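You operate a simulated robot arm through the tools that you are given. There is no shell and no other tool. Be economical: measure what you need, move in short steps, check, and stop when the job is done.

The job below is to be done with a simulated two-armed robot. You get a single attempt, and the scene is never put back.

Task
Wash out the white cup and put it away.
Fine: tip the murky water into the basin, fill it about half with hot water, tip that out too; stand it on the basin cabinet while you open the drawer, then stand it inside and shut it; spill nothing. Set down upright: white cup.
Where things are to end (x, y in the base frame): white cup within 0.06 m of [0.49, 0.11].

Only the result counts: the job must be done as asked and must still hold three seconds after the hand-in. Knocking over, shifting, dropping, spilling or breaking anything else fails it.

Robot
Two 7-joint arms with fingered hands on one trunk, on a base that drives. Base frame: it is fixed to the floor where the robot stands at the start and does not move with it; the origin is under the middle of the robot, x ahead of it, y to its left, z up; the surface under the hand at the start is at about z = 0.84. Readings come in m, degrees, newtons and seconds.
The left shoulder is at the start at [0.07, 0.142, 1.167], the right one opposite. With the tool pointing down near the work surface each hand reaches from about 0.4 to 0.8 m from the robot's upright axis, wherever it stands, measured 20 degrees to its own side. Places, roughly: basin [0.6, 0.5, 0.7]; basin cabinet drawer [0.5, 0.1, 0.7]; blue plant pot [0.75, 1.25, 1]; blue saucer [0.75, 1.25, 1]; blue tap lever [0.7, 0.4, 0.9]; inside of the basin cabinet drawer [0.6, 0.1, 0.7]; red tap lever [0.7, 0.7, 0.9]; top of the basin cabinet [0.6, 0.1, 0.8]; white plant pot [0.75, 1, 1]; white saucer [0.75, 1, 1]. Payload 3.6 kg a hand.
The TCP of each hand is the grasp point between the finger pads, 0.025 m short of the fingertips. In the tool frame z runs along the fingers and y along their closing line. Largest opening 0.088 m; the body of the gripper starts 0.029 m behind the TCP. The gripper is a hand of 5 fingers: y runs from the thumb to the fingers, the wrist lies at [-0.013, -0.097, -0.162] in the tool frame, and closing takes about 1.5 s.
Orientation is told as [roll, pitch, yaw] about the base's x, y, z axes, in that order, counted from this pose: with the fingers straight down and the wrist toward the robot, the tool's x, y and z point along [0, 1, 0], [1, 0, 0] and [0, 0, -1] of the base frame.

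Tools
- The arms move only by the tool arm_command. It takes "left_moves", "right_moves" or both (then of equal length, played together; a hand with none holds still); each is a list of rows, each a list of 3 entries, a list of its own where there are three numbers: the shift along the base's x, y, z in units of 500 mm (1.0 is 500 mm), then the turn, a rotation vector about the base's x, y, z in units of 45 degrees (1.0 is 45 degrees), then the opening, from 0 (shut) to 1 (fully open). In form: [[[tx, ty, tz], [ax, ay, az], gripper], ...]. A call has 1 to 8 rows; each row is the pose to reach, as a shift and turn from the pose commanded when the call began. A call with a number of a shift or a turn outside -1 to 1 is refused whole. Rows are played at 5 a second. More than 0.05 m and 8.6 degrees between two rows, or a gripper value outside its range, and nothing of the call is played. A pose out of reach is approached as far as the arm can. The call stops where the force on the tool passes 70 N (or 10 N more than at its start, if that is more) or the arm is blocked; 0.2 s more then pass. Each finger travels about 0.072 m/s and halts on what it meets, pressing with about 23 N; the grip force reading is that of the motor and also rises with nothing between the fingers. The clock runs only during rows and for 0.2 s after the last one: add rows that repeat a pose to give the fingers time. It gives the time, the measured TCP pose, the force on the tool (base axes), the opening and the grip force at its end, in the units of the frame above (readings bear some noise), with the torque about the TCP (base axes, N m) and any sound that the robot's microphone picked up.
- Cameras (640 x 400 px; columns grow to the right, rows downward): "scene" is now at [0.1277, -0.0061, 1.3766]; the picture's right is [0.05, -1.00, 0.00], its down [-0.79, -0.04, -0.62] and it looks along [0.62, 0.03, -0.79] (base axes); focal length 214 px, centre (320, 200). "left" rides on the left gripper at [-0.059, -0.079, -0.105] in its tool frame; the picture's right is [-0.73, -0.32, 0.61], its down [0.62, -0.68, 0.38] and it looks along [0.29, 0.66, 0.70] (tool axes); focal length 234 px, centre (320, 200). "right" rides on the right gripper at [0.059, -0.079, -0.105] in its tool frame; the picture's right is [-0.73, 0.32, -0.61], its down [-0.62, -0.68, 0.38] and it looks along [-0.29, 0.66, 0.70] (tool axes); focal length 234 px, centre (320, 200). There is no depth. A picture from a camera that has moved, and an enlarged one, comes with that camera's place and axes in the base frame and with its lens. The place of the scene camera against the robot may be out by one fixed shift of up to 0.018 m in any direction.
- get_image(camera): a new picture of that camera. It takes no simulated time.
- slide_trunk(by): slides the trunk up (or, below 0, down) by that many m; the arms and the scene camera ride with it, the base frame stays. It gives what a move gives, with no picture.
- base_move(legs): drives the robot by 1 to 6 legs, each [ahead, left, turn to the left] in m, m and degrees, along the robot's own axes; the way and the turn of a leg run together, so that a leg with both is an arc; at most 1.5 m and 180 degrees a leg. The arms and the cameras ride along, it lands a little off, and it stops where it bumps. It gives what a move gives.
- hand_shape(shape, hand): the hand has 5 fingers and takes this shape, open, in about a second: jaw (thumb against the fingers, like two jaws); tri (thumb and two fingers); tip (a fingertip pinch); poke (one finger out to press); point (the index stretched); flat (the hand flat); cup (the hand cupped); fist (a fist). The gripper value then closes the fingers along that shape, each until it touches; the sizes above hold for jaw. It gives what a move gives, with no picture.
- head_to(pan, tilt): turns the head with the scene camera to pan (to the left, within 86 degrees either way) and tilt (down, from -29 to 69), counted from straight ahead of the robot. It gives what a move gives.
- enlarge(camera, box): a new picture of the part [left, top, right, bottom] of that camera's present view, enlarged. It takes no simulated time.
- job_done(): hands the job in; it is judged then, once.

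Work in short steps. Places have to be worked out from the pictures, the camera data and where the tool is seen: move nearer, look again, correct. Check each grasp and each placing, and mend what went wrong. You have 120 turns and 88 pictures in all, those below and enlarged ones among them. Open the grippers and draw the arms clear of the work before you hand the job in, unless the task says otherwise; then end with one line.

The tools are called after "Emit:" by a JSON object that holds its "name" and its "arguments". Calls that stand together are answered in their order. arm_command: Moves the arms, as the interface text tells. Its arguments: {"type":"object","properties":{"left_moves":{"type":"array"},"right_moves":{"type":"array"}},"required":[]} The other tools are called the same way: slide_trunk (by) slides the trunk up or down; hand_shape (shape, hand) gives the hand a shape; base_move (legs) drives the base; head_to (pan, tilt) turns the head that bears the scene camera; get_image (camera) takes a picture; enlarge (camera, box) takes an enlarged picture of a part of a camera's view; job_done () hands the job in.

At the start:

```text
t: 0.0
left_ee_pos: [0.37, 0.4285, 1.1091]
left_orientation: [0.0, 0.0, -0.1]
left_contact_force: [-1.1, 0.0, 0.3]
left_wrist_torque: [-0.01, -0.06, 0.0]
left_opening: 0.0875
left_grip_force: 0.0
left_shape: jaw
right_ee_pos: [0.4692, 0.0563, 1.1885]
right_orientation: [0.2, 0.0, 0.0]
right_contact_force: [-0.4, -0.4, 1.0]
right_wrist_torque: [-0.01, 0.0, -0.01]
right_opening: 0.0877
right_grip_force: 0.2
right_shape: jaw
trunk travel left (down, up): [-0.703, 0.237]
robot x, y, heading: [-0.0018, 0.0003, 0.1]
head pan, tilt: [2.6, 51.9]
```

scene: 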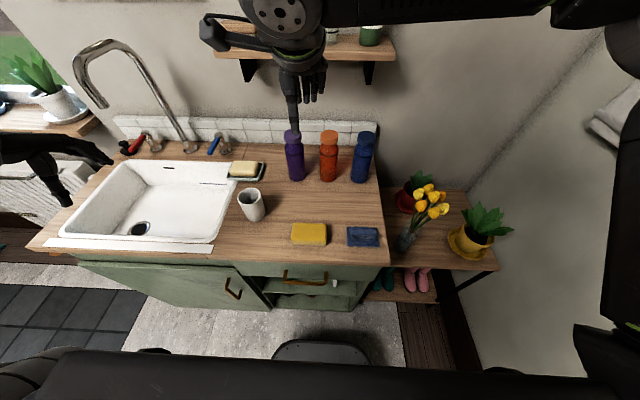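
right: 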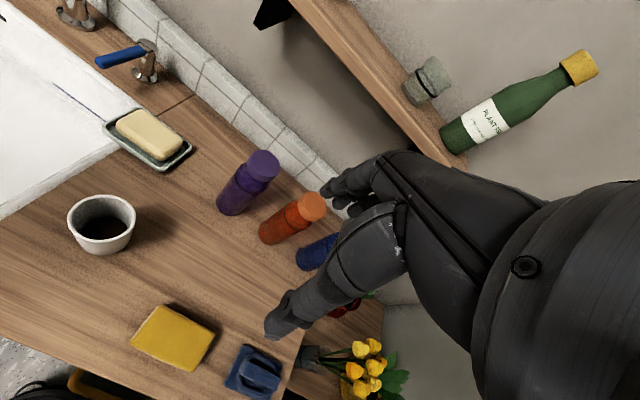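
left: 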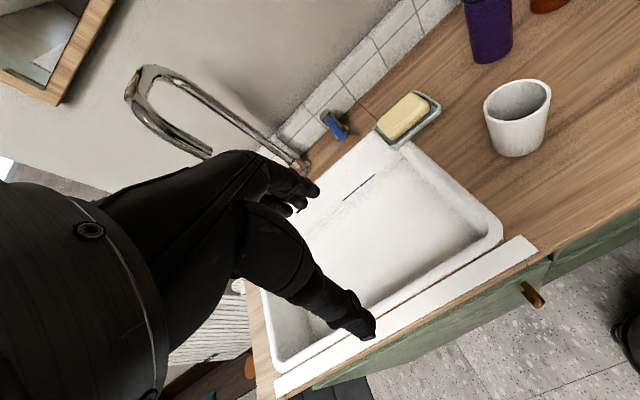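

I start by measuring the cup, the tap and the drawer in enlarged views.

Emit:
{"name": "enlarge", "arguments": {"camera": "scene", "box": [200, 150, 400, 320]}}

Emit:
{"name": "enlarge", "arguments": {"camera": "scene", "box": [60, 30, 260, 250]}}

Emit:
{"name": "enlarge", "arguments": {"camera": "left", "box": [440, 40, 640, 180]}}

```text
2.35 times, centred on (300, 235) of scene
camera zoom: at [0.1277, -0.0061, 1.3766], right [0.05, -1.0, 0.0], down [-0.79, -0.04, -0.62], along [0.62, 0.03, -0.79], focal length 505 px, centre (367, 118)
```

zoom: 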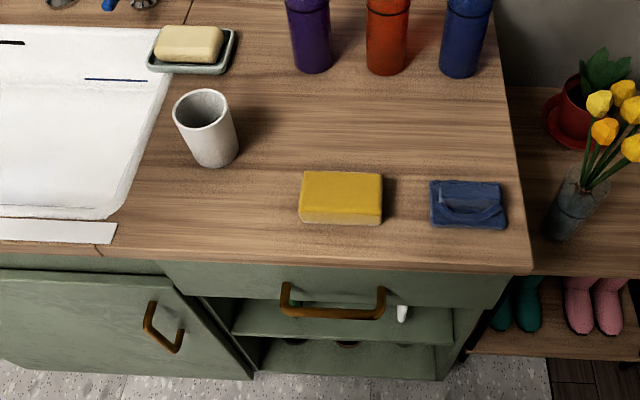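

```text
1.82 times, centred on (160, 140) of scene
camera zoom: at [0.1277, -0.0061, 1.3766], right [0.05, -1.0, 0.0], down [-0.79, -0.04, -0.62], along [0.62, 0.03, -0.79], focal length 390 px, centre (611, 309)
```

zoom: 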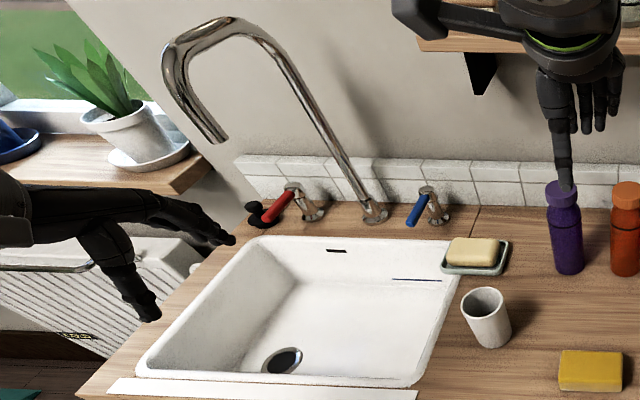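

```text
2.86 times, centred on (540, 110) of left
camera zoom: at [0.2912, 0.3723, 1.2138], right [-0.32, -0.73, -0.61], down [-0.68, 0.62, -0.38], along [0.66, 0.29, -0.7], focal length 669 px, centre (-309, 457)
```

zoom: 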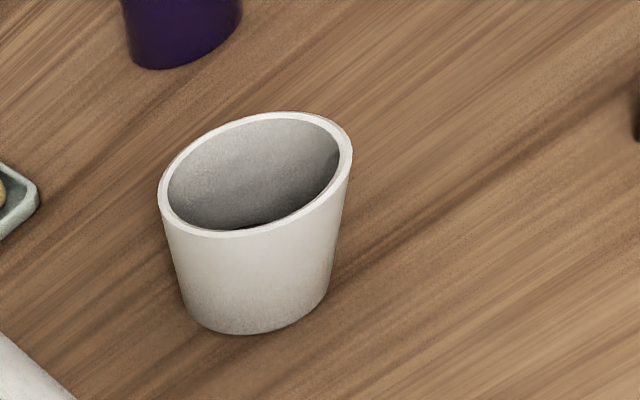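

The cup is about 0.09 m high and 0.07 wide at the rim, near [0.474, 0.211]. The spout end is near [0.62, 0.56, 1.10], and the red lever near [0.71, 0.68, 0.9]. The right hand will hold the cup while the left works the lever, so I drive back a little and then left.

Emit:
{"name": "base_move", "arguments": {"legs": [[-0.1, 0, 0], [0, 0.4, 0]]}}

```text
t: 3.2
left_ee_pos: [0.2713, 0.8272, 1.1074]
left_orientation: [0.0, 0.0, -0.1]
left_contact_force: [0.1, 0.1, -0.2]
left_wrist_torque: [0.03, 0.01, 0.01]
left_opening: 0.0876
left_grip_force: 0.0
left_shape: jaw
right_ee_pos: [0.3712, 0.453, 1.1898]
right_orientation: [0.1, 0.0, -0.1]
right_contact_force: [0.3, 0.9, 0.1]
right_wrist_torque: [-0.03, -0.02, 0.01]
right_opening: 0.0878
right_grip_force: 0.1
right_shape: jaw
trunk travel left (down, up): [-0.703, 0.237]
robot x, y, heading: [-0.0965, 0.3969, 0.1]
head pan, tilt: [2.6, 51.9]
```

The base is in place. Now I turn the right hand towards a handshake pose, with the fingers ahead-left and a little down, in the free air right of the cup.

Emit:
{"name": "arm_command", "arguments": {"right_moves": [[[0, -0.08, 0], [0.147, -0.061, -0.087], 1], [[0, -0.16, 0], [0.294, -0.122, -0.174], 1], [[0, -0.24, 0], [0.441, -0.182, -0.261], 1], [[0, -0.32, 0], [0.588, -0.243, -0.348], 1], [[0, -0.4, 0], [0.735, -0.304, -0.435], 1]]}}

Emit:
{"name": "arm_command", "arguments": {"right_moves": [[[0, -0.05, 0], [0.147, -0.061, -0.087], 1], [[0, -0.1, 0], [0.294, -0.122, -0.174], 1], [[0, -0.15, 0], [0.441, -0.182, -0.261], 1], [[0, -0.2, 0], [0.588, -0.243, -0.348], 1], [[0, -0.25, 0], [0.735, -0.304, -0.435], 1], [[0, -0.25, 0], [0.735, -0.304, -0.435], 1]]}}

Emit:
{"name": "get_image", "arguments": {"camera": "scene"}}

Emit:
{"name": "get_image", "arguments": {"camera": "right"}}

```text
t: 4.4
left_ee_pos: [0.2713, 0.8249, 1.1095]
left_orientation: [0.2, 0.0, 0.0]
left_contact_force: [0.1, 0.3, 0.6]
left_wrist_torque: [0.0, 0.03, 0.02]
left_opening: 0.0877
left_grip_force: 0.0
left_shape: jaw
right_ee_pos: [0.37, 0.2515, 1.189]
right_orientation: [35.3, -7.1, -22.7]
right_contact_force: [-0.5, 0.9, -0.5]
right_wrist_torque: [0.0, 0.0, 0.02]
right_opening: 0.0876
right_grip_force: 0.0
right_shape: jaw
trunk travel left (down, up): [-0.703, 0.237]
robot x, y, heading: [-0.0984, 0.4011, -0.3]
head pan, tilt: [2.6, 51.9]
```

```text
t: 5.8
left_ee_pos: [0.2729, 0.8271, 1.1085]
left_orientation: [-0.1, 0.0, 0.0]
left_contact_force: [0.9, -0.4, 0.7]
left_wrist_torque: [-0.02, -0.03, -0.03]
left_opening: 0.0878
left_grip_force: 0.0
left_shape: jaw
right_ee_pos: [0.3698, 0.1284, 1.1893]
right_orientation: [70.0, 0.1, -45.0]
right_contact_force: [-0.1, -0.3, -0.4]
right_wrist_torque: [0.06, -0.03, -0.03]
right_opening: 0.088
right_grip_force: 0.0
right_shape: jaw
trunk travel left (down, up): [-0.703, 0.237]
robot x, y, heading: [-0.1008, 0.4006, 0.3]
head pan, tilt: [2.6, 51.9]
```

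```text
81 pictures are left
camera scene: at [0.0292, 0.3917, 1.3765], right [0.05, -1.0, 0.0], down [-0.79, -0.04, -0.62], along [0.62, 0.03, -0.79], focal length 214 px, centre (320, 200)
```

scene: 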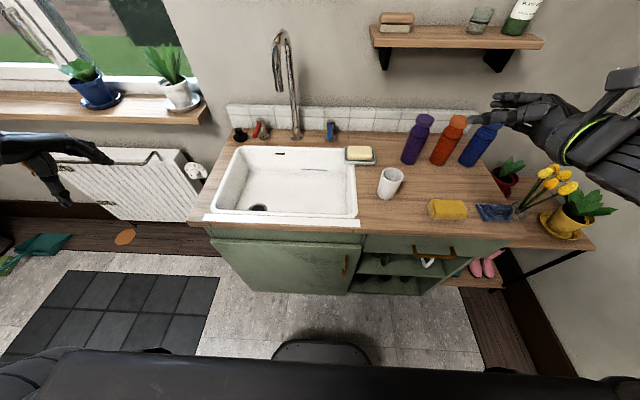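

```text
80 pictures are left
camera right: at [0.2587, 0.1301, 1.2792], right [-0.35, -0.81, -0.48], down [-0.38, 0.59, -0.72], along [0.86, -0.07, -0.51], focal length 234 px, centre (320, 200)
```

right: 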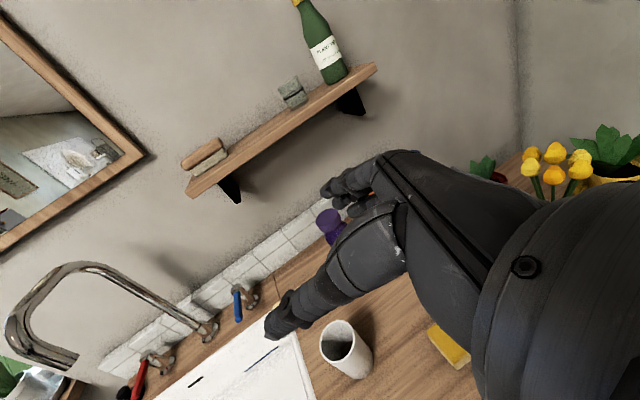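

From this view the cup is at [0.475, 0.210], which agrees with the first estimate. I lower the right hand to a pre-grasp point behind and right of it.

Emit:
{"name": "arm_command", "arguments": {"right_moves": [[[0, -0.01, -0.09], [0, 0, 0], 1], [[0, -0.02, -0.18], [0, 0, 0], 1], [[0.01, -0.03, -0.27], [0, 0, 0], 1], [[0.014, -0.032, -0.36], [0, 0, 0], 1], [[0.014, -0.032, -0.44], [0, 0, 0], 1], [[0.014, -0.032, -0.498], [0, 0, 0], 1], [[0.014, -0.032, -0.498], [0, 0, 0], 1]]}}

Emit:
{"name": "get_image", "arguments": {"camera": "right"}}

Emit:
{"name": "enlarge", "arguments": {"camera": "scene", "box": [300, 100, 540, 280]}}

```text
t: 7.4
left_ee_pos: [0.2722, 0.8269, 1.1078]
left_orientation: [0.0, -0.1, 0.0]
left_contact_force: [-0.5, -0.7, 0.1]
left_wrist_torque: [-0.01, 0.03, -0.03]
left_opening: 0.0878
left_grip_force: 0.0
left_shape: jaw
right_ee_pos: [0.3524, 0.0892, 0.9924]
right_orientation: [69.8, 0.1, -45.0]
right_contact_force: [-0.4, -0.1, -0.3]
right_wrist_torque: [0.02, 0.0, 0.0]
right_opening: 0.0877
right_grip_force: 0.1
right_shape: jaw
right hand out of reach, approached as far as the arm can: row 4, 5, 6, 7
trunk travel left (down, up): [-0.703, 0.237]
robot x, y, heading: [-0.0987, 0.397, -0.0]
head pan, tilt: [2.6, 51.9]
```

```text
79 pictures are left
camera right: at [0.2411, 0.0903, 1.0834], right [-0.35, -0.81, -0.47], down [-0.38, 0.59, -0.72], along [0.86, -0.07, -0.51], focal length 234 px, centre (320, 200)
```

right: 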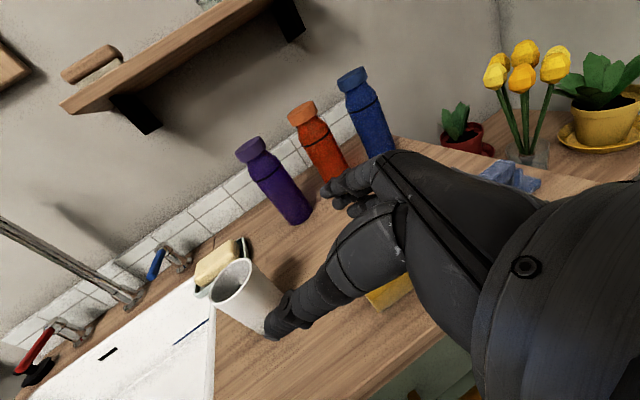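

```text
2.22 times, centred on (420, 190) of scene
camera zoom: at [0.0286, 0.3916, 1.3765], right [0.05, -1.0, 0.0], down [-0.79, -0.04, -0.62], along [0.62, 0.03, -0.79], focal length 477 px, centre (98, 222)
```

zoom: 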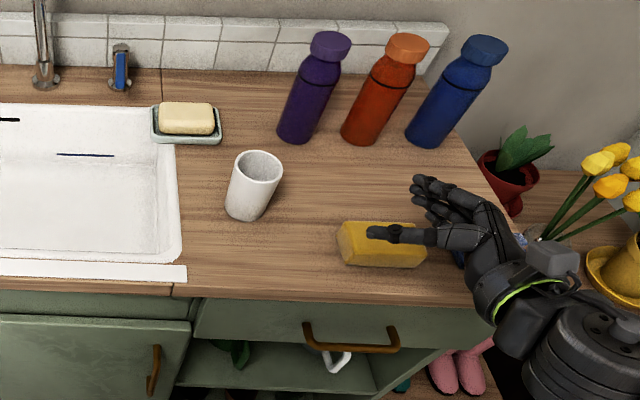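

The arm reaches its limit at z = 0.99 there. I slide the trunk down 0.08 m so the right arm works with more room.

Emit:
{"name": "slide_trunk", "arguments": {"by": -0.06}}

```text
t: 8.4
left_ee_pos: [0.2705, 0.8265, 1.048]
left_orientation: [0.0, 0.0, 0.1]
left_contact_force: [-0.1, 0.2, 0.4]
left_wrist_torque: [-0.01, -0.03, 0.01]
left_opening: 0.0879
left_grip_force: 0.0
left_shape: jaw
right_ee_pos: [0.3516, 0.0885, 0.9324]
right_orientation: [69.9, 0.1, -45.0]
right_contact_force: [-1.4, -0.2, -0.4]
right_wrist_torque: [0.0, -0.03, -0.03]
right_opening: 0.0879
right_grip_force: 0.0
right_shape: jaw
trunk travel left (down, up): [-0.643, 0.297]
robot x, y, heading: [-0.0996, 0.397, 0.1]
head pan, tilt: [2.6, 51.9]
```

The trunk moved 0.06 m and the hand is at z = 0.932. Next I move part of the way toward the cup and check.

Emit:
{"name": "arm_command", "arguments": {"right_moves": [[[0.05, 0.04, 0], [0, 0, 0], 1], [[0.1, 0.09, -0.02], [0, 0, 0], 1], [[0.13, 0.12, -0.045], [0, 0, 0], 1], [[0.13, 0.12, -0.045], [0, 0, 0], 1]]}}

Emit:
{"name": "get_image", "arguments": {"camera": "right"}}

Emit:
{"name": "enlarge", "arguments": {"camera": "scene", "box": [340, 120, 500, 240]}}

```text
t: 9.4
left_ee_pos: [0.2707, 0.826, 1.0486]
left_orientation: [0.0, -0.1, 0.0]
left_contact_force: [0.5, -0.6, 0.1]
left_wrist_torque: [0.03, -0.01, -0.05]
left_opening: 0.0877
left_grip_force: 0.1
left_shape: jaw
right_ee_pos: [0.4006, 0.1266, 0.9395]
right_orientation: [66.7, -3.5, -42.9]
right_contact_force: [-0.1, 0.0, -0.1]
right_wrist_torque: [0.0, 0.0, -0.03]
right_opening: 0.0877
right_grip_force: 0.1
right_shape: jaw
right hand out of reach, approached as far as the arm can: row 1, 2, 3
trunk travel left (down, up): [-0.643, 0.297]
robot x, y, heading: [-0.1022, 0.3961, -0.1]
head pan, tilt: [2.6, 51.9]
```

```text
77 pictures are left
camera right: at [0.2887, 0.1314, 1.0303], right [-0.32, -0.86, -0.41], down [-0.39, 0.51, -0.77], along [0.86, -0.09, -0.5], focal length 234 px, centre (320, 200)
```

right: 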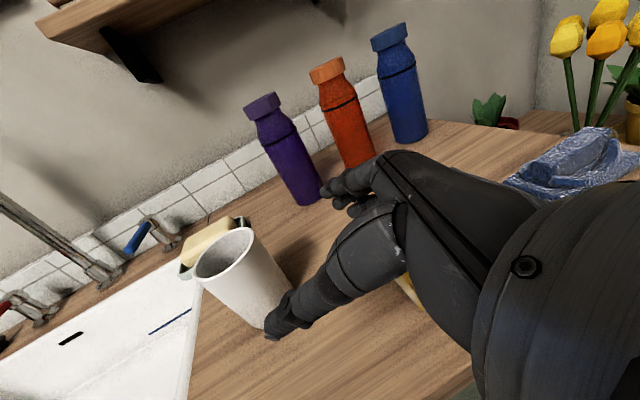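

```text
3.33 times, centred on (420, 180) of scene
camera zoom: at [0.0274, 0.3911, 1.3167], right [0.05, -1.0, 0.0], down [-0.79, -0.04, -0.62], along [0.62, 0.03, -0.79], focal length 715 px, centre (-13, 267)
```

zoom: 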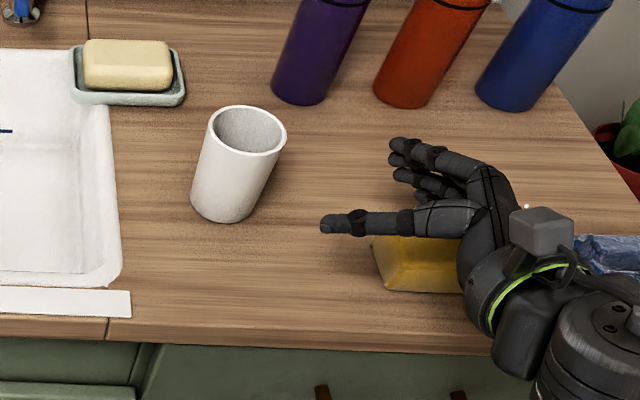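

The arm is too folded here, with the elbow pushed out, so the pose isn't reachable. I drive the base back 0.15 m with the hand riding along clear, and then go forward with the arm.

Emit:
{"name": "base_move", "arguments": {"legs": [[-0.15, 0, 0]]}}

Emit:
{"name": "arm_command", "arguments": {"right_moves": [[[0.08, 0.0, 0.0], [0, 0, 0], 1], [[0.16, 0.0, 0], [0, 0, 0], 1], [[0.24, 0.0, 0], [0, 0, 0], 1], [[0.24, 0.0, 0], [0, 0, 0], 1]]}}

```text
t: 10.8
left_ee_pos: [0.1222, 0.8263, 1.0477]
left_orientation: [0.1, 0.0, 0.1]
left_contact_force: [0.4, 0.9, 0.1]
left_wrist_torque: [-0.04, -0.04, -0.03]
left_opening: 0.0876
left_grip_force: 0.1
left_shape: jaw
right_ee_pos: [0.251, 0.1262, 0.9402]
right_orientation: [66.6, -3.6, -42.9]
right_contact_force: [-0.6, -0.1, -0.3]
right_wrist_torque: [0.0, -0.02, 0.02]
right_opening: 0.0878
right_grip_force: 0.0
right_shape: jaw
trunk travel left (down, up): [-0.643, 0.297]
robot x, y, heading: [-0.2481, 0.3941, 0.0]
head pan, tilt: [2.6, 51.9]
```

```text
t: 11.8
left_ee_pos: [0.1222, 0.827, 1.0495]
left_orientation: [0.0, 0.1, -0.1]
left_contact_force: [-0.1, -0.1, 0.2]
left_wrist_torque: [0.0, 0.0, 0.02]
left_opening: 0.0874
left_grip_force: 0.0
left_shape: jaw
right_ee_pos: [0.3715, 0.1255, 0.9401]
right_orientation: [66.7, -3.4, -43.0]
right_contact_force: [-0.2, 0.6, 0.2]
right_wrist_torque: [0.04, 0.0, 0.0]
right_opening: 0.0878
right_grip_force: 0.0
right_shape: jaw
trunk travel left (down, up): [-0.643, 0.297]
robot x, y, heading: [-0.249, 0.3966, -0.1]
head pan, tilt: [2.6, 51.9]
```

It's reachable now. I approach the cup along the finger direction, while lowering to about z = 0.90.

Emit:
{"name": "arm_command", "arguments": {"right_moves": [[[0.05, 0.01, -0.04], [0, 0, 0], 1], [[0.08, 0.04, -0.08], [0, 0, 0], 1], [[0.12, 0.08, -0.09], [0, 0, 0], 1], [[0.12, 0.08, -0.09], [0, 0, 0], 1]]}}

Emit:
{"name": "get_image", "arguments": {"camera": "right"}}

Emit:
{"name": "enlarge", "arguments": {"camera": "scene", "box": [320, 60, 500, 200]}}

```text
t: 12.8
left_ee_pos: [0.1212, 0.8258, 1.0485]
left_orientation: [0.0, -0.2, -0.1]
left_contact_force: [-0.5, -0.4, 0.5]
left_wrist_torque: [-0.02, 0.02, 0.0]
left_opening: 0.0879
left_grip_force: 0.0
left_shape: jaw
right_ee_pos: [0.4298, 0.1659, 0.8938]
right_orientation: [66.6, -3.5, -42.9]
right_contact_force: [-0.6, -0.1, 0.6]
right_wrist_torque: [0.0, 0.0, 0.02]
right_opening: 0.0878
right_grip_force: 0.0
right_shape: jaw
trunk travel left (down, up): [-0.643, 0.297]
robot x, y, heading: [-0.2486, 0.3951, -0.3]
head pan, tilt: [2.6, 51.9]
```

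```text
75 pictures are left
camera right: at [0.3187, 0.1708, 0.9844], right [-0.32, -0.86, -0.4], down [-0.39, 0.51, -0.76], along [0.86, -0.09, -0.5], focal length 234 px, centre (320, 200)
```

right: 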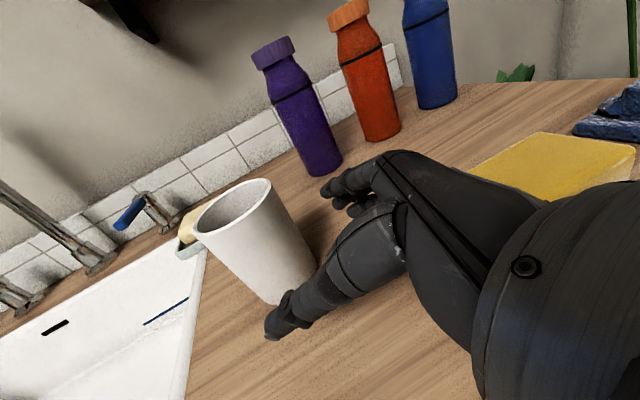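

```text
2.86 times, centred on (410, 130) of scene
camera zoom: at [-0.1218, 0.3906, 1.3167], right [0.05, -1.0, 0.0], down [-0.79, -0.04, -0.62], along [0.62, 0.03, -0.79], focal length 613 px, centre (63, 400)
```

zoom: 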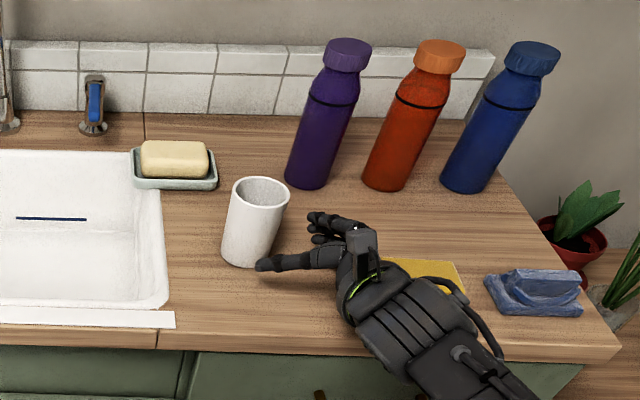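

The cup axis works out at [0.472, 0.210], in line with the fingers and about 0.06 m ahead of the TCP. I advance 0.05 m with the hand open.

Emit:
{"name": "arm_command", "arguments": {"right_moves": [[[0.02, 0.021, 0], [0, 0, 0], 1], [[0.04, 0.042, 0], [0, 0, 0], 1], [[0.06, 0.063, 0], [0, 0, 0], 1], [[0.07, 0.075, 0], [0, 0, 0], 1], [[0.07, 0.075, 0], [0, 0, 0], 1]]}}

Emit:
{"name": "get_image", "arguments": {"camera": "right"}}

Emit:
{"name": "enlarge", "arguments": {"camera": "scene", "box": [360, 90, 460, 170]}}

```text
t: 14.0
left_ee_pos: [0.1222, 0.8269, 1.0489]
left_orientation: [0.0, 0.0, 0.0]
left_contact_force: [-1.3, 0.9, -0.3]
left_wrist_torque: [-0.01, 0.0, 0.01]
left_opening: 0.0879
left_grip_force: 0.1
left_shape: jaw
right_ee_pos: [0.4667, 0.2032, 0.8934]
right_orientation: [66.7, -3.5, -42.8]
right_contact_force: [-0.1, -0.2, 0.5]
right_wrist_torque: [-0.01, -0.01, 0.01]
right_opening: 0.0878
right_grip_force: 0.1
right_shape: jaw
trunk travel left (down, up): [-0.643, 0.297]
robot x, y, heading: [-0.2464, 0.3961, -0.1]
head pan, tilt: [2.6, 51.9]
```

```text
73 pictures are left
camera right: at [0.3554, 0.2087, 0.9843], right [-0.32, -0.86, -0.4], down [-0.4, 0.51, -0.76], along [0.86, -0.09, -0.5], focal length 234 px, centre (320, 200)
```

right: 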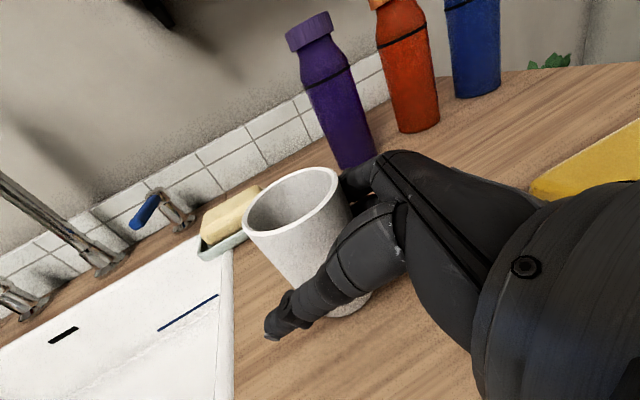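

```text
5.00 times, centred on (410, 130) of scene
camera zoom: at [-0.1205, 0.391, 1.3166], right [0.05, -1.0, 0.0], down [-0.79, -0.04, -0.62], along [0.62, 0.03, -0.79], focal length 1072 px, centre (-130, 550)
```

zoom: 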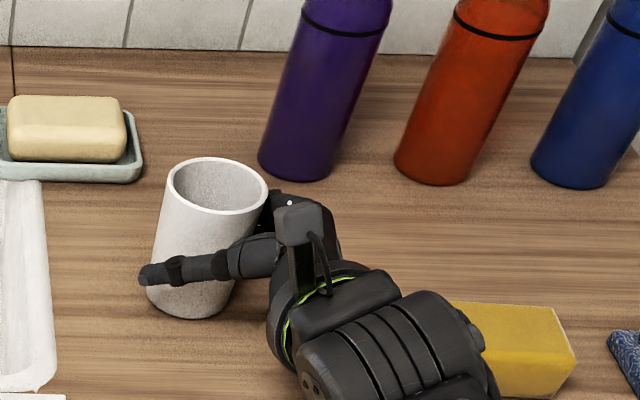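

The cup sits between thumb and fingers. I close the hand in place.

Emit:
{"name": "arm_command", "arguments": {"right_moves": [[[0, 0, 0], [0, 0, 0], 0.9], [[0, 0, 0], [0, 0, 0], 0.8], [[0, 0, 0], [0, 0, 0], 0.7], [[0, 0, 0], [0, 0, 0], 0.5], [[0, 0, 0], [0, 0, 0], 0.3], [[0, 0, 0], [0, 0, 0], 0], [[0, 0, 0], [0, 0, 0], 0], [[0, 0, 0], [0, 0, 0], 0]]}}

Emit:
{"name": "get_image", "arguments": {"camera": "right"}}

Emit:
{"name": "enlarge", "arguments": {"camera": "scene", "box": [360, 90, 460, 170]}}

```text
t: 15.8
left_ee_pos: [0.1233, 0.8258, 1.0484]
left_orientation: [0.0, 0.0, -0.1]
left_contact_force: [0.0, -0.6, -0.1]
left_wrist_torque: [0.01, -0.02, 0.01]
left_opening: 0.0878
left_grip_force: 0.1
left_shape: jaw
right_ee_pos: [0.4664, 0.2039, 0.8928]
right_orientation: [66.6, -3.5, -42.9]
right_contact_force: [-1.0, 0.3, 0.6]
right_wrist_torque: [-0.01, -0.01, -0.01]
right_opening: 0.0532
right_grip_force: 23.0
right_shape: jaw
trunk travel left (down, up): [-0.643, 0.297]
robot x, y, heading: [-0.2469, 0.3975, 0.1]
head pan, tilt: [2.6, 51.9]
```

```text
71 pictures are left
camera right: at [0.3554, 0.2087, 0.9844], right [-0.32, -0.86, -0.4], down [-0.4, 0.51, -0.76], along [0.86, -0.09, -0.5], focal length 234 px, centre (320, 200)
```

right: 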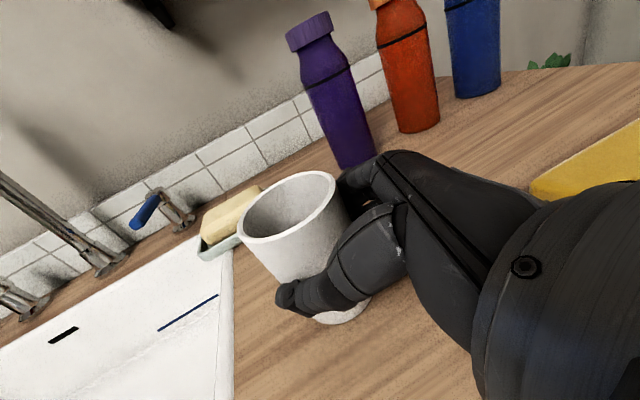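

```text
5.00 times, centred on (410, 130) of scene
camera zoom: at [-0.1203, 0.3911, 1.3166], right [0.05, -1.0, 0.0], down [-0.79, -0.04, -0.62], along [0.62, 0.03, -0.79], focal length 1072 px, centre (-130, 550)
```

zoom: 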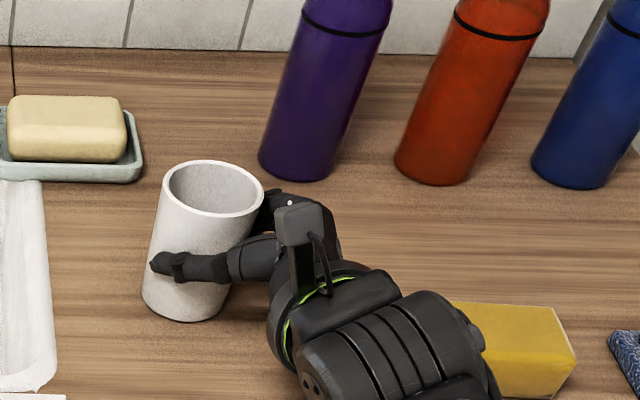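

Grip is 23 N with an opening of 0.053, and the cup barely moved. I lift slowly by 0.03 m and check.

Emit:
{"name": "arm_command", "arguments": {"right_moves": [[[0, 0, 0.015], [0, 0, 0], 0], [[0, 0, 0.03], [0, 0, 0], 0], [[0, 0, 0.06], [0, 0, 0], 0], [[0, 0, 0.06], [0, 0, 0], 0]]}}

Emit:
{"name": "get_image", "arguments": {"camera": "right"}}

Emit:
{"name": "enlarge", "arguments": {"camera": "scene", "box": [360, 90, 460, 170]}}

```text
t: 16.8
left_ee_pos: [0.1233, 0.8269, 1.0476]
left_orientation: [0.1, 0.0, 0.0]
left_contact_force: [1.1, 0.3, -0.2]
left_wrist_torque: [0.04, 0.02, 0.01]
left_opening: 0.0879
left_grip_force: 0.1
left_shape: jaw
right_ee_pos: [0.4673, 0.2033, 0.9253]
right_orientation: [66.6, -3.5, -42.9]
right_contact_force: [0.8, -0.3, 0.0]
right_wrist_torque: [0.0, 0.0, 0.02]
right_opening: 0.0534
right_grip_force: 22.6
right_shape: jaw
trunk travel left (down, up): [-0.643, 0.297]
robot x, y, heading: [-0.248, 0.3964, 0.0]
head pan, tilt: [2.6, 51.9]
```

```text
69 pictures are left
camera right: at [0.3554, 0.2084, 1.0151], right [-0.32, -0.86, -0.4], down [-0.4, 0.51, -0.76], along [0.86, -0.09, -0.5], focal length 234 px, centre (320, 200)
```

right: 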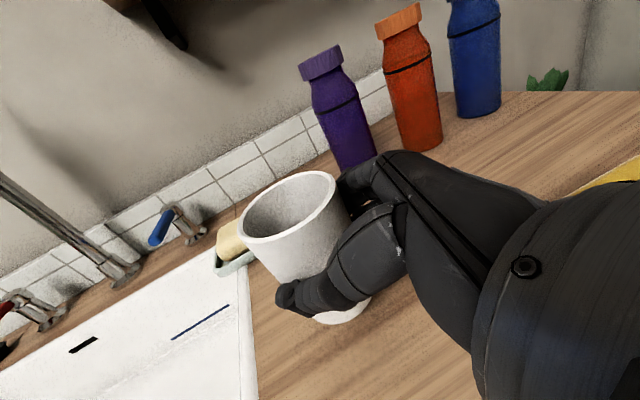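

```text
5.00 times, centred on (410, 130) of scene
camera zoom: at [-0.1202, 0.3909, 1.3165], right [0.05, -1.0, 0.0], down [-0.79, -0.04, -0.62], along [0.62, 0.03, -0.79], focal length 1072 px, centre (-130, 550)
```

zoom: 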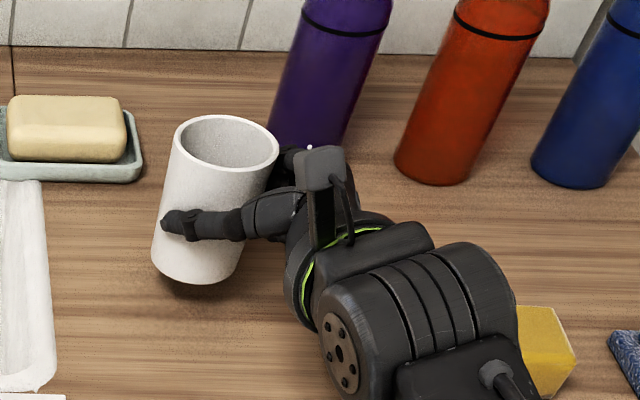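

The cup is held firmly and upright. I raise it another 0.06 m, then drive left and ahead to bring it over the basin.

Emit:
{"name": "arm_command", "arguments": {"right_moves": [[[0, 0, 0.04], [0, 0, 0], 0], [[0, 0, 0.08], [0, 0, 0], 0], [[0, 0, 0.12], [0, 0, 0], 0], [[0, 0, 0.12], [0, 0, 0], 0]]}}

Emit:
{"name": "base_move", "arguments": {"legs": [[0, 0.23, 0], [0.09, 0, 0]]}}

Emit:
{"name": "get_image", "arguments": {"camera": "scene"}}

Emit:
{"name": "get_image", "arguments": {"camera": "right"}}

```text
t: 17.8
left_ee_pos: [0.1227, 0.8274, 1.0478]
left_orientation: [0.1, 0.0, -0.1]
left_contact_force: [1.1, 0.1, 0.1]
left_wrist_torque: [0.01, -0.01, -0.02]
left_opening: 0.0878
left_grip_force: 0.0
left_shape: jaw
right_ee_pos: [0.466, 0.2024, 0.9852]
right_orientation: [66.6, -3.5, -42.9]
right_contact_force: [0.0, -1.1, -0.2]
right_wrist_torque: [-0.06, 0.0, -0.01]
right_opening: 0.053
right_grip_force: 23.0
right_shape: jaw
trunk travel left (down, up): [-0.643, 0.297]
robot x, y, heading: [-0.2446, 0.3963, 0.1]
head pan, tilt: [2.6, 51.9]
```

```text
t: 20.2
left_ee_pos: [0.2134, 1.0573, 1.0471]
left_orientation: [0.0, 0.0, 0.0]
left_contact_force: [-0.1, 0.2, -0.2]
left_wrist_torque: [-0.01, -0.03, 0.0]
left_opening: 0.0878
left_grip_force: 0.0
left_shape: jaw
right_ee_pos: [0.5566, 0.4341, 0.984]
right_orientation: [66.6, -3.5, -42.9]
right_contact_force: [0.3, 0.0, -0.9]
right_wrist_torque: [0.0, -0.01, -0.02]
right_opening: 0.053
right_grip_force: 23.3
right_shape: jaw
trunk travel left (down, up): [-0.643, 0.297]
robot x, y, heading: [-0.1579, 0.6258, 0.0]
head pan, tilt: [2.6, 51.9]
```

```text
67 pictures are left
camera scene: at [-0.0295, 0.6217, 1.3165], right [0.05, -1.0, 0.0], down [-0.79, -0.04, -0.62], along [0.62, 0.03, -0.79], focal length 214 px, centre (320, 200)
```

scene: 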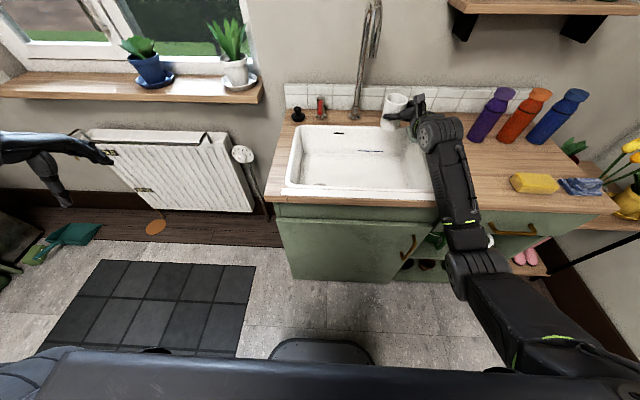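

```text
66 pictures are left
camera right: at [0.445, 0.4393, 1.0748], right [-0.32, -0.86, -0.4], down [-0.4, 0.51, -0.76], along [0.86, -0.09, -0.5], focal length 234 px, centre (320, 200)
```

right: 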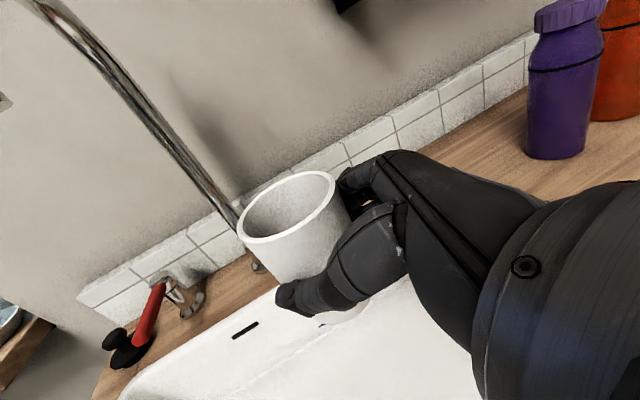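

The cup is over the right part of the basin, which spans about x 0.40–0.70, y 0.30–0.74. I move it to the middle and lower it before tipping.

Emit:
{"name": "arm_command", "arguments": {"right_moves": [[[0, 0.05, -0.03], [0, 0, 0], 0], [[-0.01, 0.1, -0.06], [0, 0, 0], 0], [[-0.014, 0.12, -0.088], [0, 0, 0], 0], [[-0.014, 0.12, -0.088], [0, 0, 0], 0]]}}

Emit:
{"name": "arm_command", "arguments": {"right_moves": [[[0, 0, 0], [0.13, 0.13, 0], 0], [[0, 0, 0], [0.26, 0.26, 0], 0], [[0, 0, 0], [0.39, 0.39, 0], 0], [[0, 0, 0], [0.52, 0.52, 0], 0], [[0, 0, 0], [0.65, 0.65, 0], 0]]}}

Emit:
{"name": "get_image", "arguments": {"camera": "right"}}

Emit:
{"name": "get_image", "arguments": {"camera": "scene"}}

```text
t: 21.2
left_ee_pos: [0.2126, 1.0568, 1.0485]
left_orientation: [0.0, 0.0, 0.1]
left_contact_force: [0.0, -0.4, 0.0]
left_wrist_torque: [0.02, -0.03, 0.01]
left_opening: 0.0879
left_grip_force: 0.0
left_shape: jaw
right_ee_pos: [0.5483, 0.4951, 0.9419]
right_orientation: [66.7, -3.6, -42.9]
right_contact_force: [-0.1, 0.2, -1.1]
right_wrist_torque: [-0.03, 0.03, -0.01]
right_opening: 0.0534
right_grip_force: 22.4
right_shape: jaw
trunk travel left (down, up): [-0.643, 0.297]
robot x, y, heading: [-0.1578, 0.6298, 0.1]
head pan, tilt: [2.6, 51.9]
```

```text
t: 22.4
left_ee_pos: [0.2131, 1.0568, 1.0491]
left_orientation: [0.1, 0.0, 0.0]
left_contact_force: [0.7, 0.4, 0.3]
left_wrist_torque: [-0.05, 0.03, 0.01]
left_opening: 0.0878
left_grip_force: 0.1
left_shape: jaw
right_ee_pos: [0.5482, 0.4936, 0.9405]
right_orientation: [68.3, 37.9, -42.3]
right_contact_force: [0.3, 0.8, -1.1]
right_wrist_torque: [-0.02, -0.02, 0.03]
right_opening: 0.0528
right_grip_force: 23.2
right_shape: jaw
trunk travel left (down, up): [-0.643, 0.297]
robot x, y, heading: [-0.1559, 0.6272, 0.2]
head pan, tilt: [2.6, 51.9]
```

```text
65 pictures are left
camera right: at [0.4943, 0.4422, 1.0624], right [-0.58, -0.6, -0.55], down [-0.64, 0.75, -0.15], along [0.51, 0.27, -0.82], focal length 234 px, centre (320, 200)
```

right: 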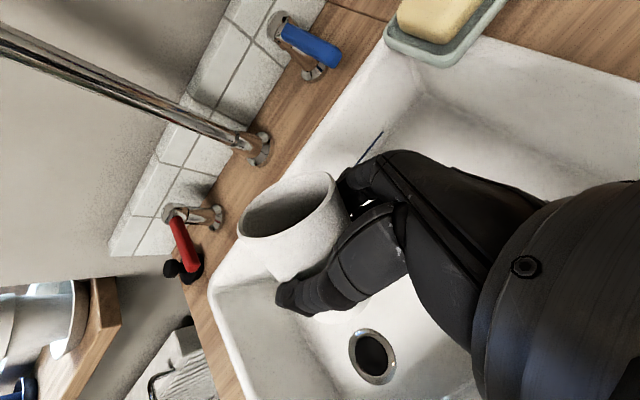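

```text
64 pictures are left
camera scene: at [-0.0299, 0.6215, 1.3165], right [0.05, -1.0, 0.0], down [-0.79, -0.04, -0.62], along [0.62, 0.03, -0.79], focal length 214 px, centre (320, 200)
```

scene: 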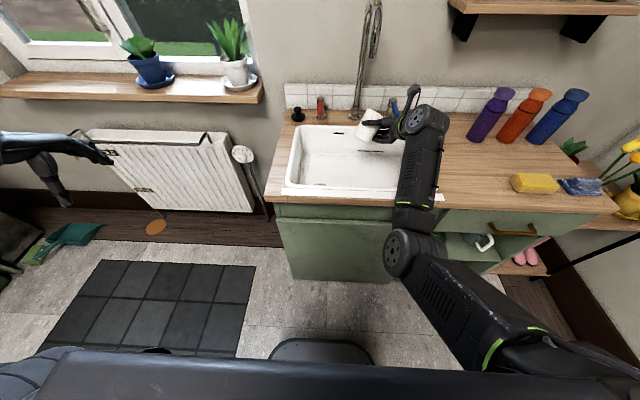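

The tilt works and the lip is over the basin. I keep tipping about the same axis to pour it out.

Emit:
{"name": "arm_command", "arguments": {"right_moves": [[[0, 0, 0], [0.1, 0.1, 0], 0], [[0, 0, 0], [0.2, 0.2, 0], 0], [[0, 0, 0], [0.3, 0.3, 0], 0], [[0, 0, 0], [0.4, 0.4, 0], 0], [[0, 0, 0], [0.5, 0.5, 0], 0], [[0, 0, 0], [0.6, 0.6, 0], 0], [[0, 0, 0], [0.7, 0.7, 0], 0], [[0, 0, 0], [0.7, 0.7, 0], 0]]}}

Emit:
{"name": "arm_command", "arguments": {"right_moves": [[[0, 0, 0], [0.1, 0.1, 0], 0], [[0, 0, 0], [0.2, 0.2, 0], 0], [[0, 0, 0], [0.3, 0.3, 0], 0], [[0, 0, 0], [0.4, 0.4, 0], 0], [[0, 0, 0], [0.5, 0.5, 0], 0], [[0, 0, 0], [0.5, 0.5, 0], 0], [[0, 0, 0], [0.5, 0.5, 0], 0]]}}

Emit:
{"name": "get_image", "arguments": {"camera": "right"}}

Emit:
{"name": "enlarge", "arguments": {"camera": "scene", "box": [270, 70, 450, 210]}}

```text
t: 24.2
left_ee_pos: [0.2117, 1.0578, 1.048]
left_orientation: [0.0, 0.0, -0.1]
left_contact_force: [-1.3, 0.3, -0.1]
left_wrist_torque: [0.01, -0.02, 0.0]
left_opening: 0.0876
left_grip_force: 0.1
left_shape: jaw
right_ee_pos: [0.5493, 0.4937, 0.9397]
right_orientation: [82.2, 82.2, -29.5]
right_contact_force: [0.0, -0.3, -0.4]
right_wrist_torque: [0.01, 0.02, 0.06]
right_opening: 0.0527
right_grip_force: 23.2
right_shape: jaw
trunk travel left (down, up): [-0.643, 0.297]
robot x, y, heading: [-0.1609, 0.6311, -0.2]
head pan, tilt: [2.6, 51.9]
```

```text
t: 25.8
left_ee_pos: [0.2126, 1.0579, 1.0486]
left_orientation: [0.0, 0.0, 0.1]
left_contact_force: [-0.2, -0.9, -0.6]
left_wrist_torque: [-0.03, -0.03, 0.0]
left_opening: 0.0876
left_grip_force: 0.1
left_shape: jaw
right_ee_pos: [0.5481, 0.4936, 0.9414]
right_orientation: [-117.9, 65.7, 129.7]
right_contact_force: [0.6, 0.6, -0.9]
right_wrist_torque: [-0.04, 0.02, -0.04]
right_opening: 0.0521
right_grip_force: 23.4
right_shape: jaw
right hand out of reach, approached as far as the arm can: row 5
trunk travel left (down, up): [-0.643, 0.297]
robot x, y, heading: [-0.16, 0.624, 0.2]
head pan, tilt: [2.6, 51.9]
```

```text
63 pictures are left
camera right: at [0.5774, 0.3569, 0.9715], right [-0.97, -0.21, -0.15], down [-0.21, 0.33, 0.92], along [-0.14, 0.92, -0.36], focal length 234 px, centre (320, 200)
```

right: 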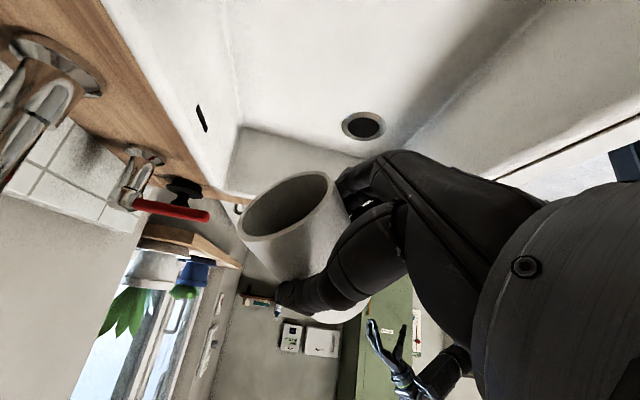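

```text
2.86 times, centred on (360, 140) of scene
camera zoom: at [-0.03, 0.6214, 1.3166], right [0.05, -1.0, 0.0], down [-0.79, -0.04, -0.62], along [0.62, 0.03, -0.79], focal length 613 px, centre (206, 371)
```

zoom: 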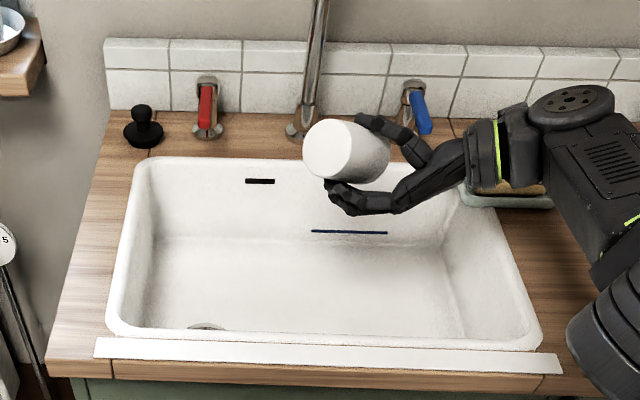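

The cup is tipped past horizontal and looks empty inside. I turn it back upright along the same axis.

Emit:
{"name": "arm_command", "arguments": {"right_moves": [[[0, 0, 0], [-0.1, -0.1, 0], 0], [[0, 0, 0], [-0.22, -0.22, 0], 0], [[0, 0, 0], [-0.34, -0.34, 0], 0], [[0, 0, 0], [-0.46, -0.46, 0], 0], [[0, 0, 0], [-0.58, -0.58, 0], 0], [[0, 0, 0], [-0.7, -0.7, 0], 0], [[0, 0, 0], [-0.82, -0.82, 0], 0], [[0, 0, 0], [-0.94, -0.94, 0], 0]]}}

Emit:
{"name": "arm_command", "arguments": {"right_moves": [[[0, 0, 0], [-0.13, -0.13, 0], 0], [[0, 0, 0], [-0.26, -0.26, 0], 0], [[0, 0, 0], [-0.39, -0.39, 0], 0], [[0, 0, 0], [-0.52, -0.52, 0], 0], [[0, 0, 0], [-0.65, -0.65, 0], 0], [[0, 0, 0], [-0.78, -0.78, 0], 0], [[0, 0, 0], [-0.86, -0.86, 0], 0], [[0, 0, 0], [-0.86, -0.86, 0], 0]]}}

Emit:
{"name": "get_image", "arguments": {"camera": "right"}}

```text
t: 27.6
left_ee_pos: [0.2109, 1.0571, 1.0477]
left_orientation: [0.1, 0.0, 0.0]
left_contact_force: [0.2, -0.4, 0.5]
left_wrist_torque: [-0.01, 0.01, 0.0]
left_opening: 0.0877
left_grip_force: 0.0
left_shape: jaw
right_ee_pos: [0.5493, 0.4935, 0.9408]
right_orientation: [69.6, 54.3, -41.3]
right_contact_force: [-1.4, 0.3, -1.4]
right_wrist_torque: [-0.03, 0.01, 0.03]
right_opening: 0.0521
right_grip_force: 23.0
right_shape: jaw
trunk travel left (down, up): [-0.643, 0.297]
robot x, y, heading: [-0.1543, 0.6276, 0.2]
head pan, tilt: [2.6, 51.9]
```

```text
t: 29.4
left_ee_pos: [0.2123, 1.0566, 1.0482]
left_orientation: [0.0, 0.0, 0.0]
left_contact_force: [0.0, 0.3, 0.7]
left_wrist_torque: [0.03, -0.02, 0.0]
left_opening: 0.0881
left_grip_force: 0.1
left_shape: jaw
right_ee_pos: [0.5493, 0.4951, 0.9407]
right_orientation: [66.7, -0.4, -42.9]
right_contact_force: [-0.6, 0.2, -0.7]
right_wrist_torque: [0.0, -0.03, 0.0]
right_opening: 0.0518
right_grip_force: 22.7
right_shape: jaw
trunk travel left (down, up): [-0.643, 0.297]
robot x, y, heading: [-0.1549, 0.6262, -0.1]
head pan, tilt: [2.6, 51.9]
```

```text
61 pictures are left
camera right: at [0.4413, 0.4955, 1.0354], right [-0.34, -0.84, -0.42], down [-0.42, 0.54, -0.73], along [0.84, -0.07, -0.54], focal length 234 px, centre (320, 200)
```

right: 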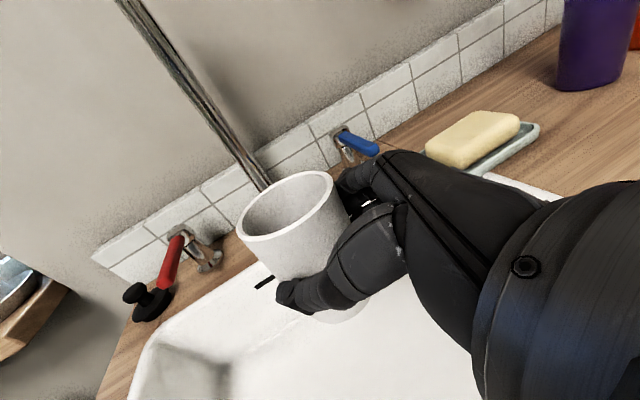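

The cup is upright again to within 3 degrees. I look up with the head to locate the spout end and see the lever.

Emit:
{"name": "head_to", "arguments": {"pan": 0, "tilt": 30}}

Emit:
{"name": "get_image", "arguments": {"camera": "scene"}}

Emit:
{"name": "enlarge", "arguments": {"camera": "scene", "box": [240, 100, 420, 260]}}

```text
t: 30.3
left_ee_pos: [0.2123, 1.0566, 1.0485]
left_orientation: [0.1, 0.0, 0.0]
left_contact_force: [-0.5, 0.8, 1.4]
left_wrist_torque: [0.0, 0.01, 0.02]
left_opening: 0.0877
left_grip_force: 0.0
left_shape: jaw
right_ee_pos: [0.5499, 0.4948, 0.9407]
right_orientation: [66.7, -0.3, -42.9]
right_contact_force: [-0.2, 0.6, -0.9]
right_wrist_torque: [-0.02, 0.0, 0.02]
right_opening: 0.0517
right_grip_force: 23.4
right_shape: jaw
trunk travel left (down, up): [-0.643, 0.297]
robot x, y, heading: [-0.1579, 0.6261, -0.0]
head pan, tilt: [0.0, 30.0]
```

```text
60 pictures are left
camera scene: at [-0.0148, 0.6181, 1.3485], right [0.0, -1.0, 0.0], down [-0.5, 0.0, -0.87], along [0.87, 0.0, -0.5], focal length 214 px, centre (320, 200)
```

scene: 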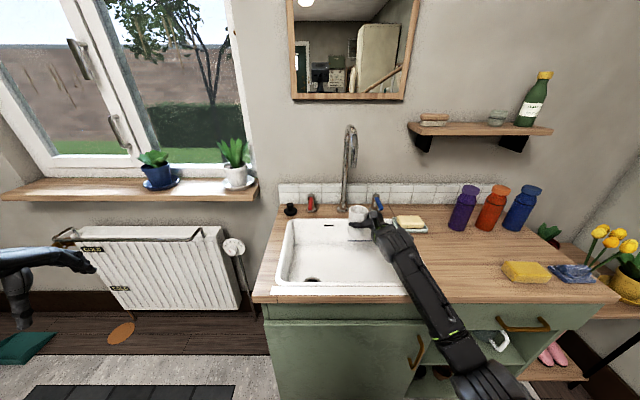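

```text
2.50 times, centred on (330, 180) of scene
camera zoom: at [-0.0148, 0.6181, 1.3485], right [0.0, -1.0, 0.0], down [-0.5, 0.0, -0.87], along [0.87, 0.0, -0.5], focal length 536 px, centre (295, 250)
```

zoom: 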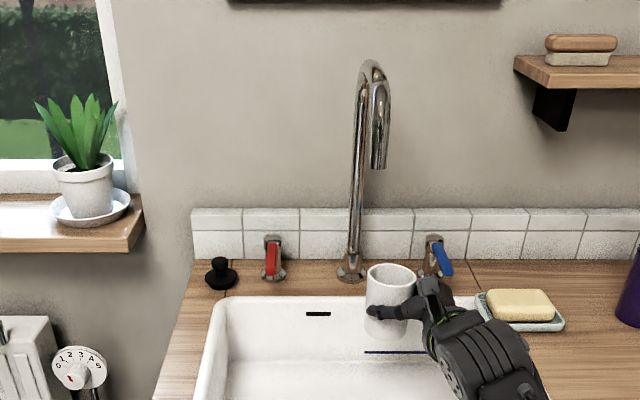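

The spout end triangulates to about [0.577, 0.522, 1.12], and the cup axis to [0.557, 0.498]. I shift the cup under the spout and raise it. At the same time the left hand comes closer so its camera can see the red lever.

Emit:
{"name": "arm_command", "arguments": {"left_moves": [[[0.06, -0.064, 0.01], [0, 0, 0], 1], [[0.12, -0.128, 0.02], [0, 0, 0], 1], [[0.18, -0.192, 0.03], [0, 0, 0], 1], [[0.24, -0.256, 0.03], [0, 0, 0], 1], [[0.3, -0.32, 0.03], [0, 0, 0], 1], [[0.36, -0.384, 0.03], [0, 0, 0], 1], [[0.42, -0.448, 0.03], [0, 0, 0], 1], [[0.48, -0.5, 0.03], [0, 0, 0], 1]], "right_moves": [[[0.01, 0.012, 0.03], [0, 0, 0], 0], [[0.02, 0.024, 0.06], [0, 0, 0], 0], [[0.03, 0.036, 0.09], [0, 0, 0], 0], [[0.04, 0.048, 0.12], [0, 0, 0], 0], [[0.04, 0.048, 0.12], [0, 0, 0], 0], [[0.04, 0.048, 0.12], [0, 0, 0], 0], [[0.04, 0.048, 0.12], [0, 0, 0], 0], [[0.04, 0.048, 0.12], [0, 0, 0], 0]]}}

Emit:
{"name": "get_image", "arguments": {"camera": "left"}}

Emit:
{"name": "get_image", "arguments": {"camera": "right"}}

Emit:
{"name": "enlarge", "arguments": {"camera": "scene", "box": [260, 110, 420, 230]}}

```text
t: 32.1
left_ee_pos: [0.4537, 0.8064, 1.061]
left_orientation: [0.0, 0.1, 0.0]
left_contact_force: [0.3, -0.6, -0.3]
left_wrist_torque: [0.05, -0.01, -0.02]
left_opening: 0.0879
left_grip_force: 0.1
left_shape: jaw
right_ee_pos: [0.5699, 0.5186, 0.9995]
right_orientation: [66.6, -0.2, -43.0]
right_contact_force: [0.1, -0.4, -0.7]
right_wrist_torque: [0.0, -0.02, 0.02]
right_opening: 0.0517
right_grip_force: 22.9
right_shape: jaw
trunk travel left (down, up): [-0.643, 0.297]
robot x, y, heading: [-0.1569, 0.6245, -0.1]
head pan, tilt: [0.0, 30.0]
```

```text
58 pictures are left
camera left: at [0.3759, 0.7495, 1.1666], right [-0.32, -0.73, -0.61], down [-0.68, 0.62, -0.38], along [0.66, 0.29, -0.7], focal length 234 px, centre (320, 200)
```

left: 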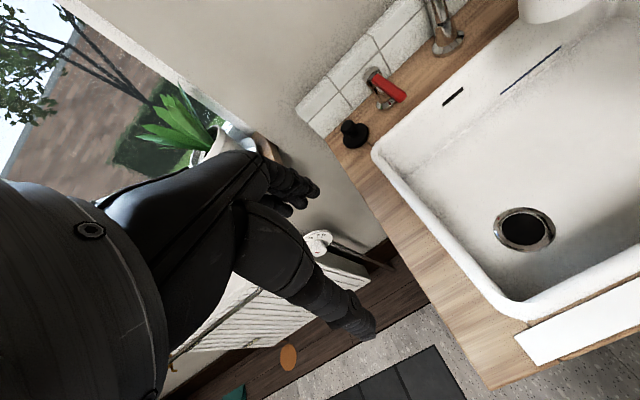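

```text
57 pictures are left
camera right: at [0.4624, 0.5192, 1.0943], right [-0.34, -0.84, -0.42], down [-0.43, 0.54, -0.73], along [0.84, -0.06, -0.54], focal length 234 px, centre (320, 200)
```

right: 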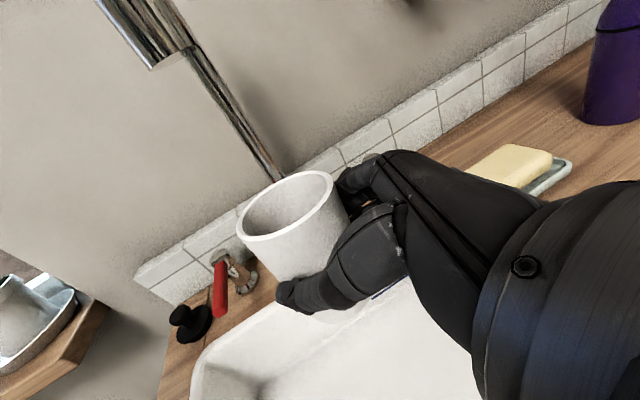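

```text
3.33 times, centred on (340, 170) of scene
camera zoom: at [-0.0128, 0.6176, 1.3483], right [0.0, -1.0, 0.0], down [-0.5, 0.0, -0.87], along [0.87, 0.0, -0.5], focal length 715 px, centre (253, 300)
```

zoom: 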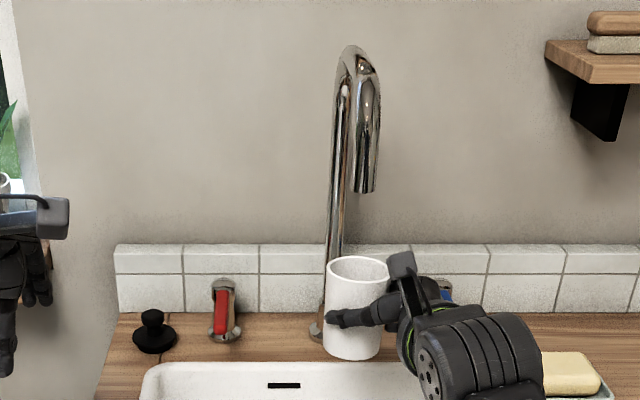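

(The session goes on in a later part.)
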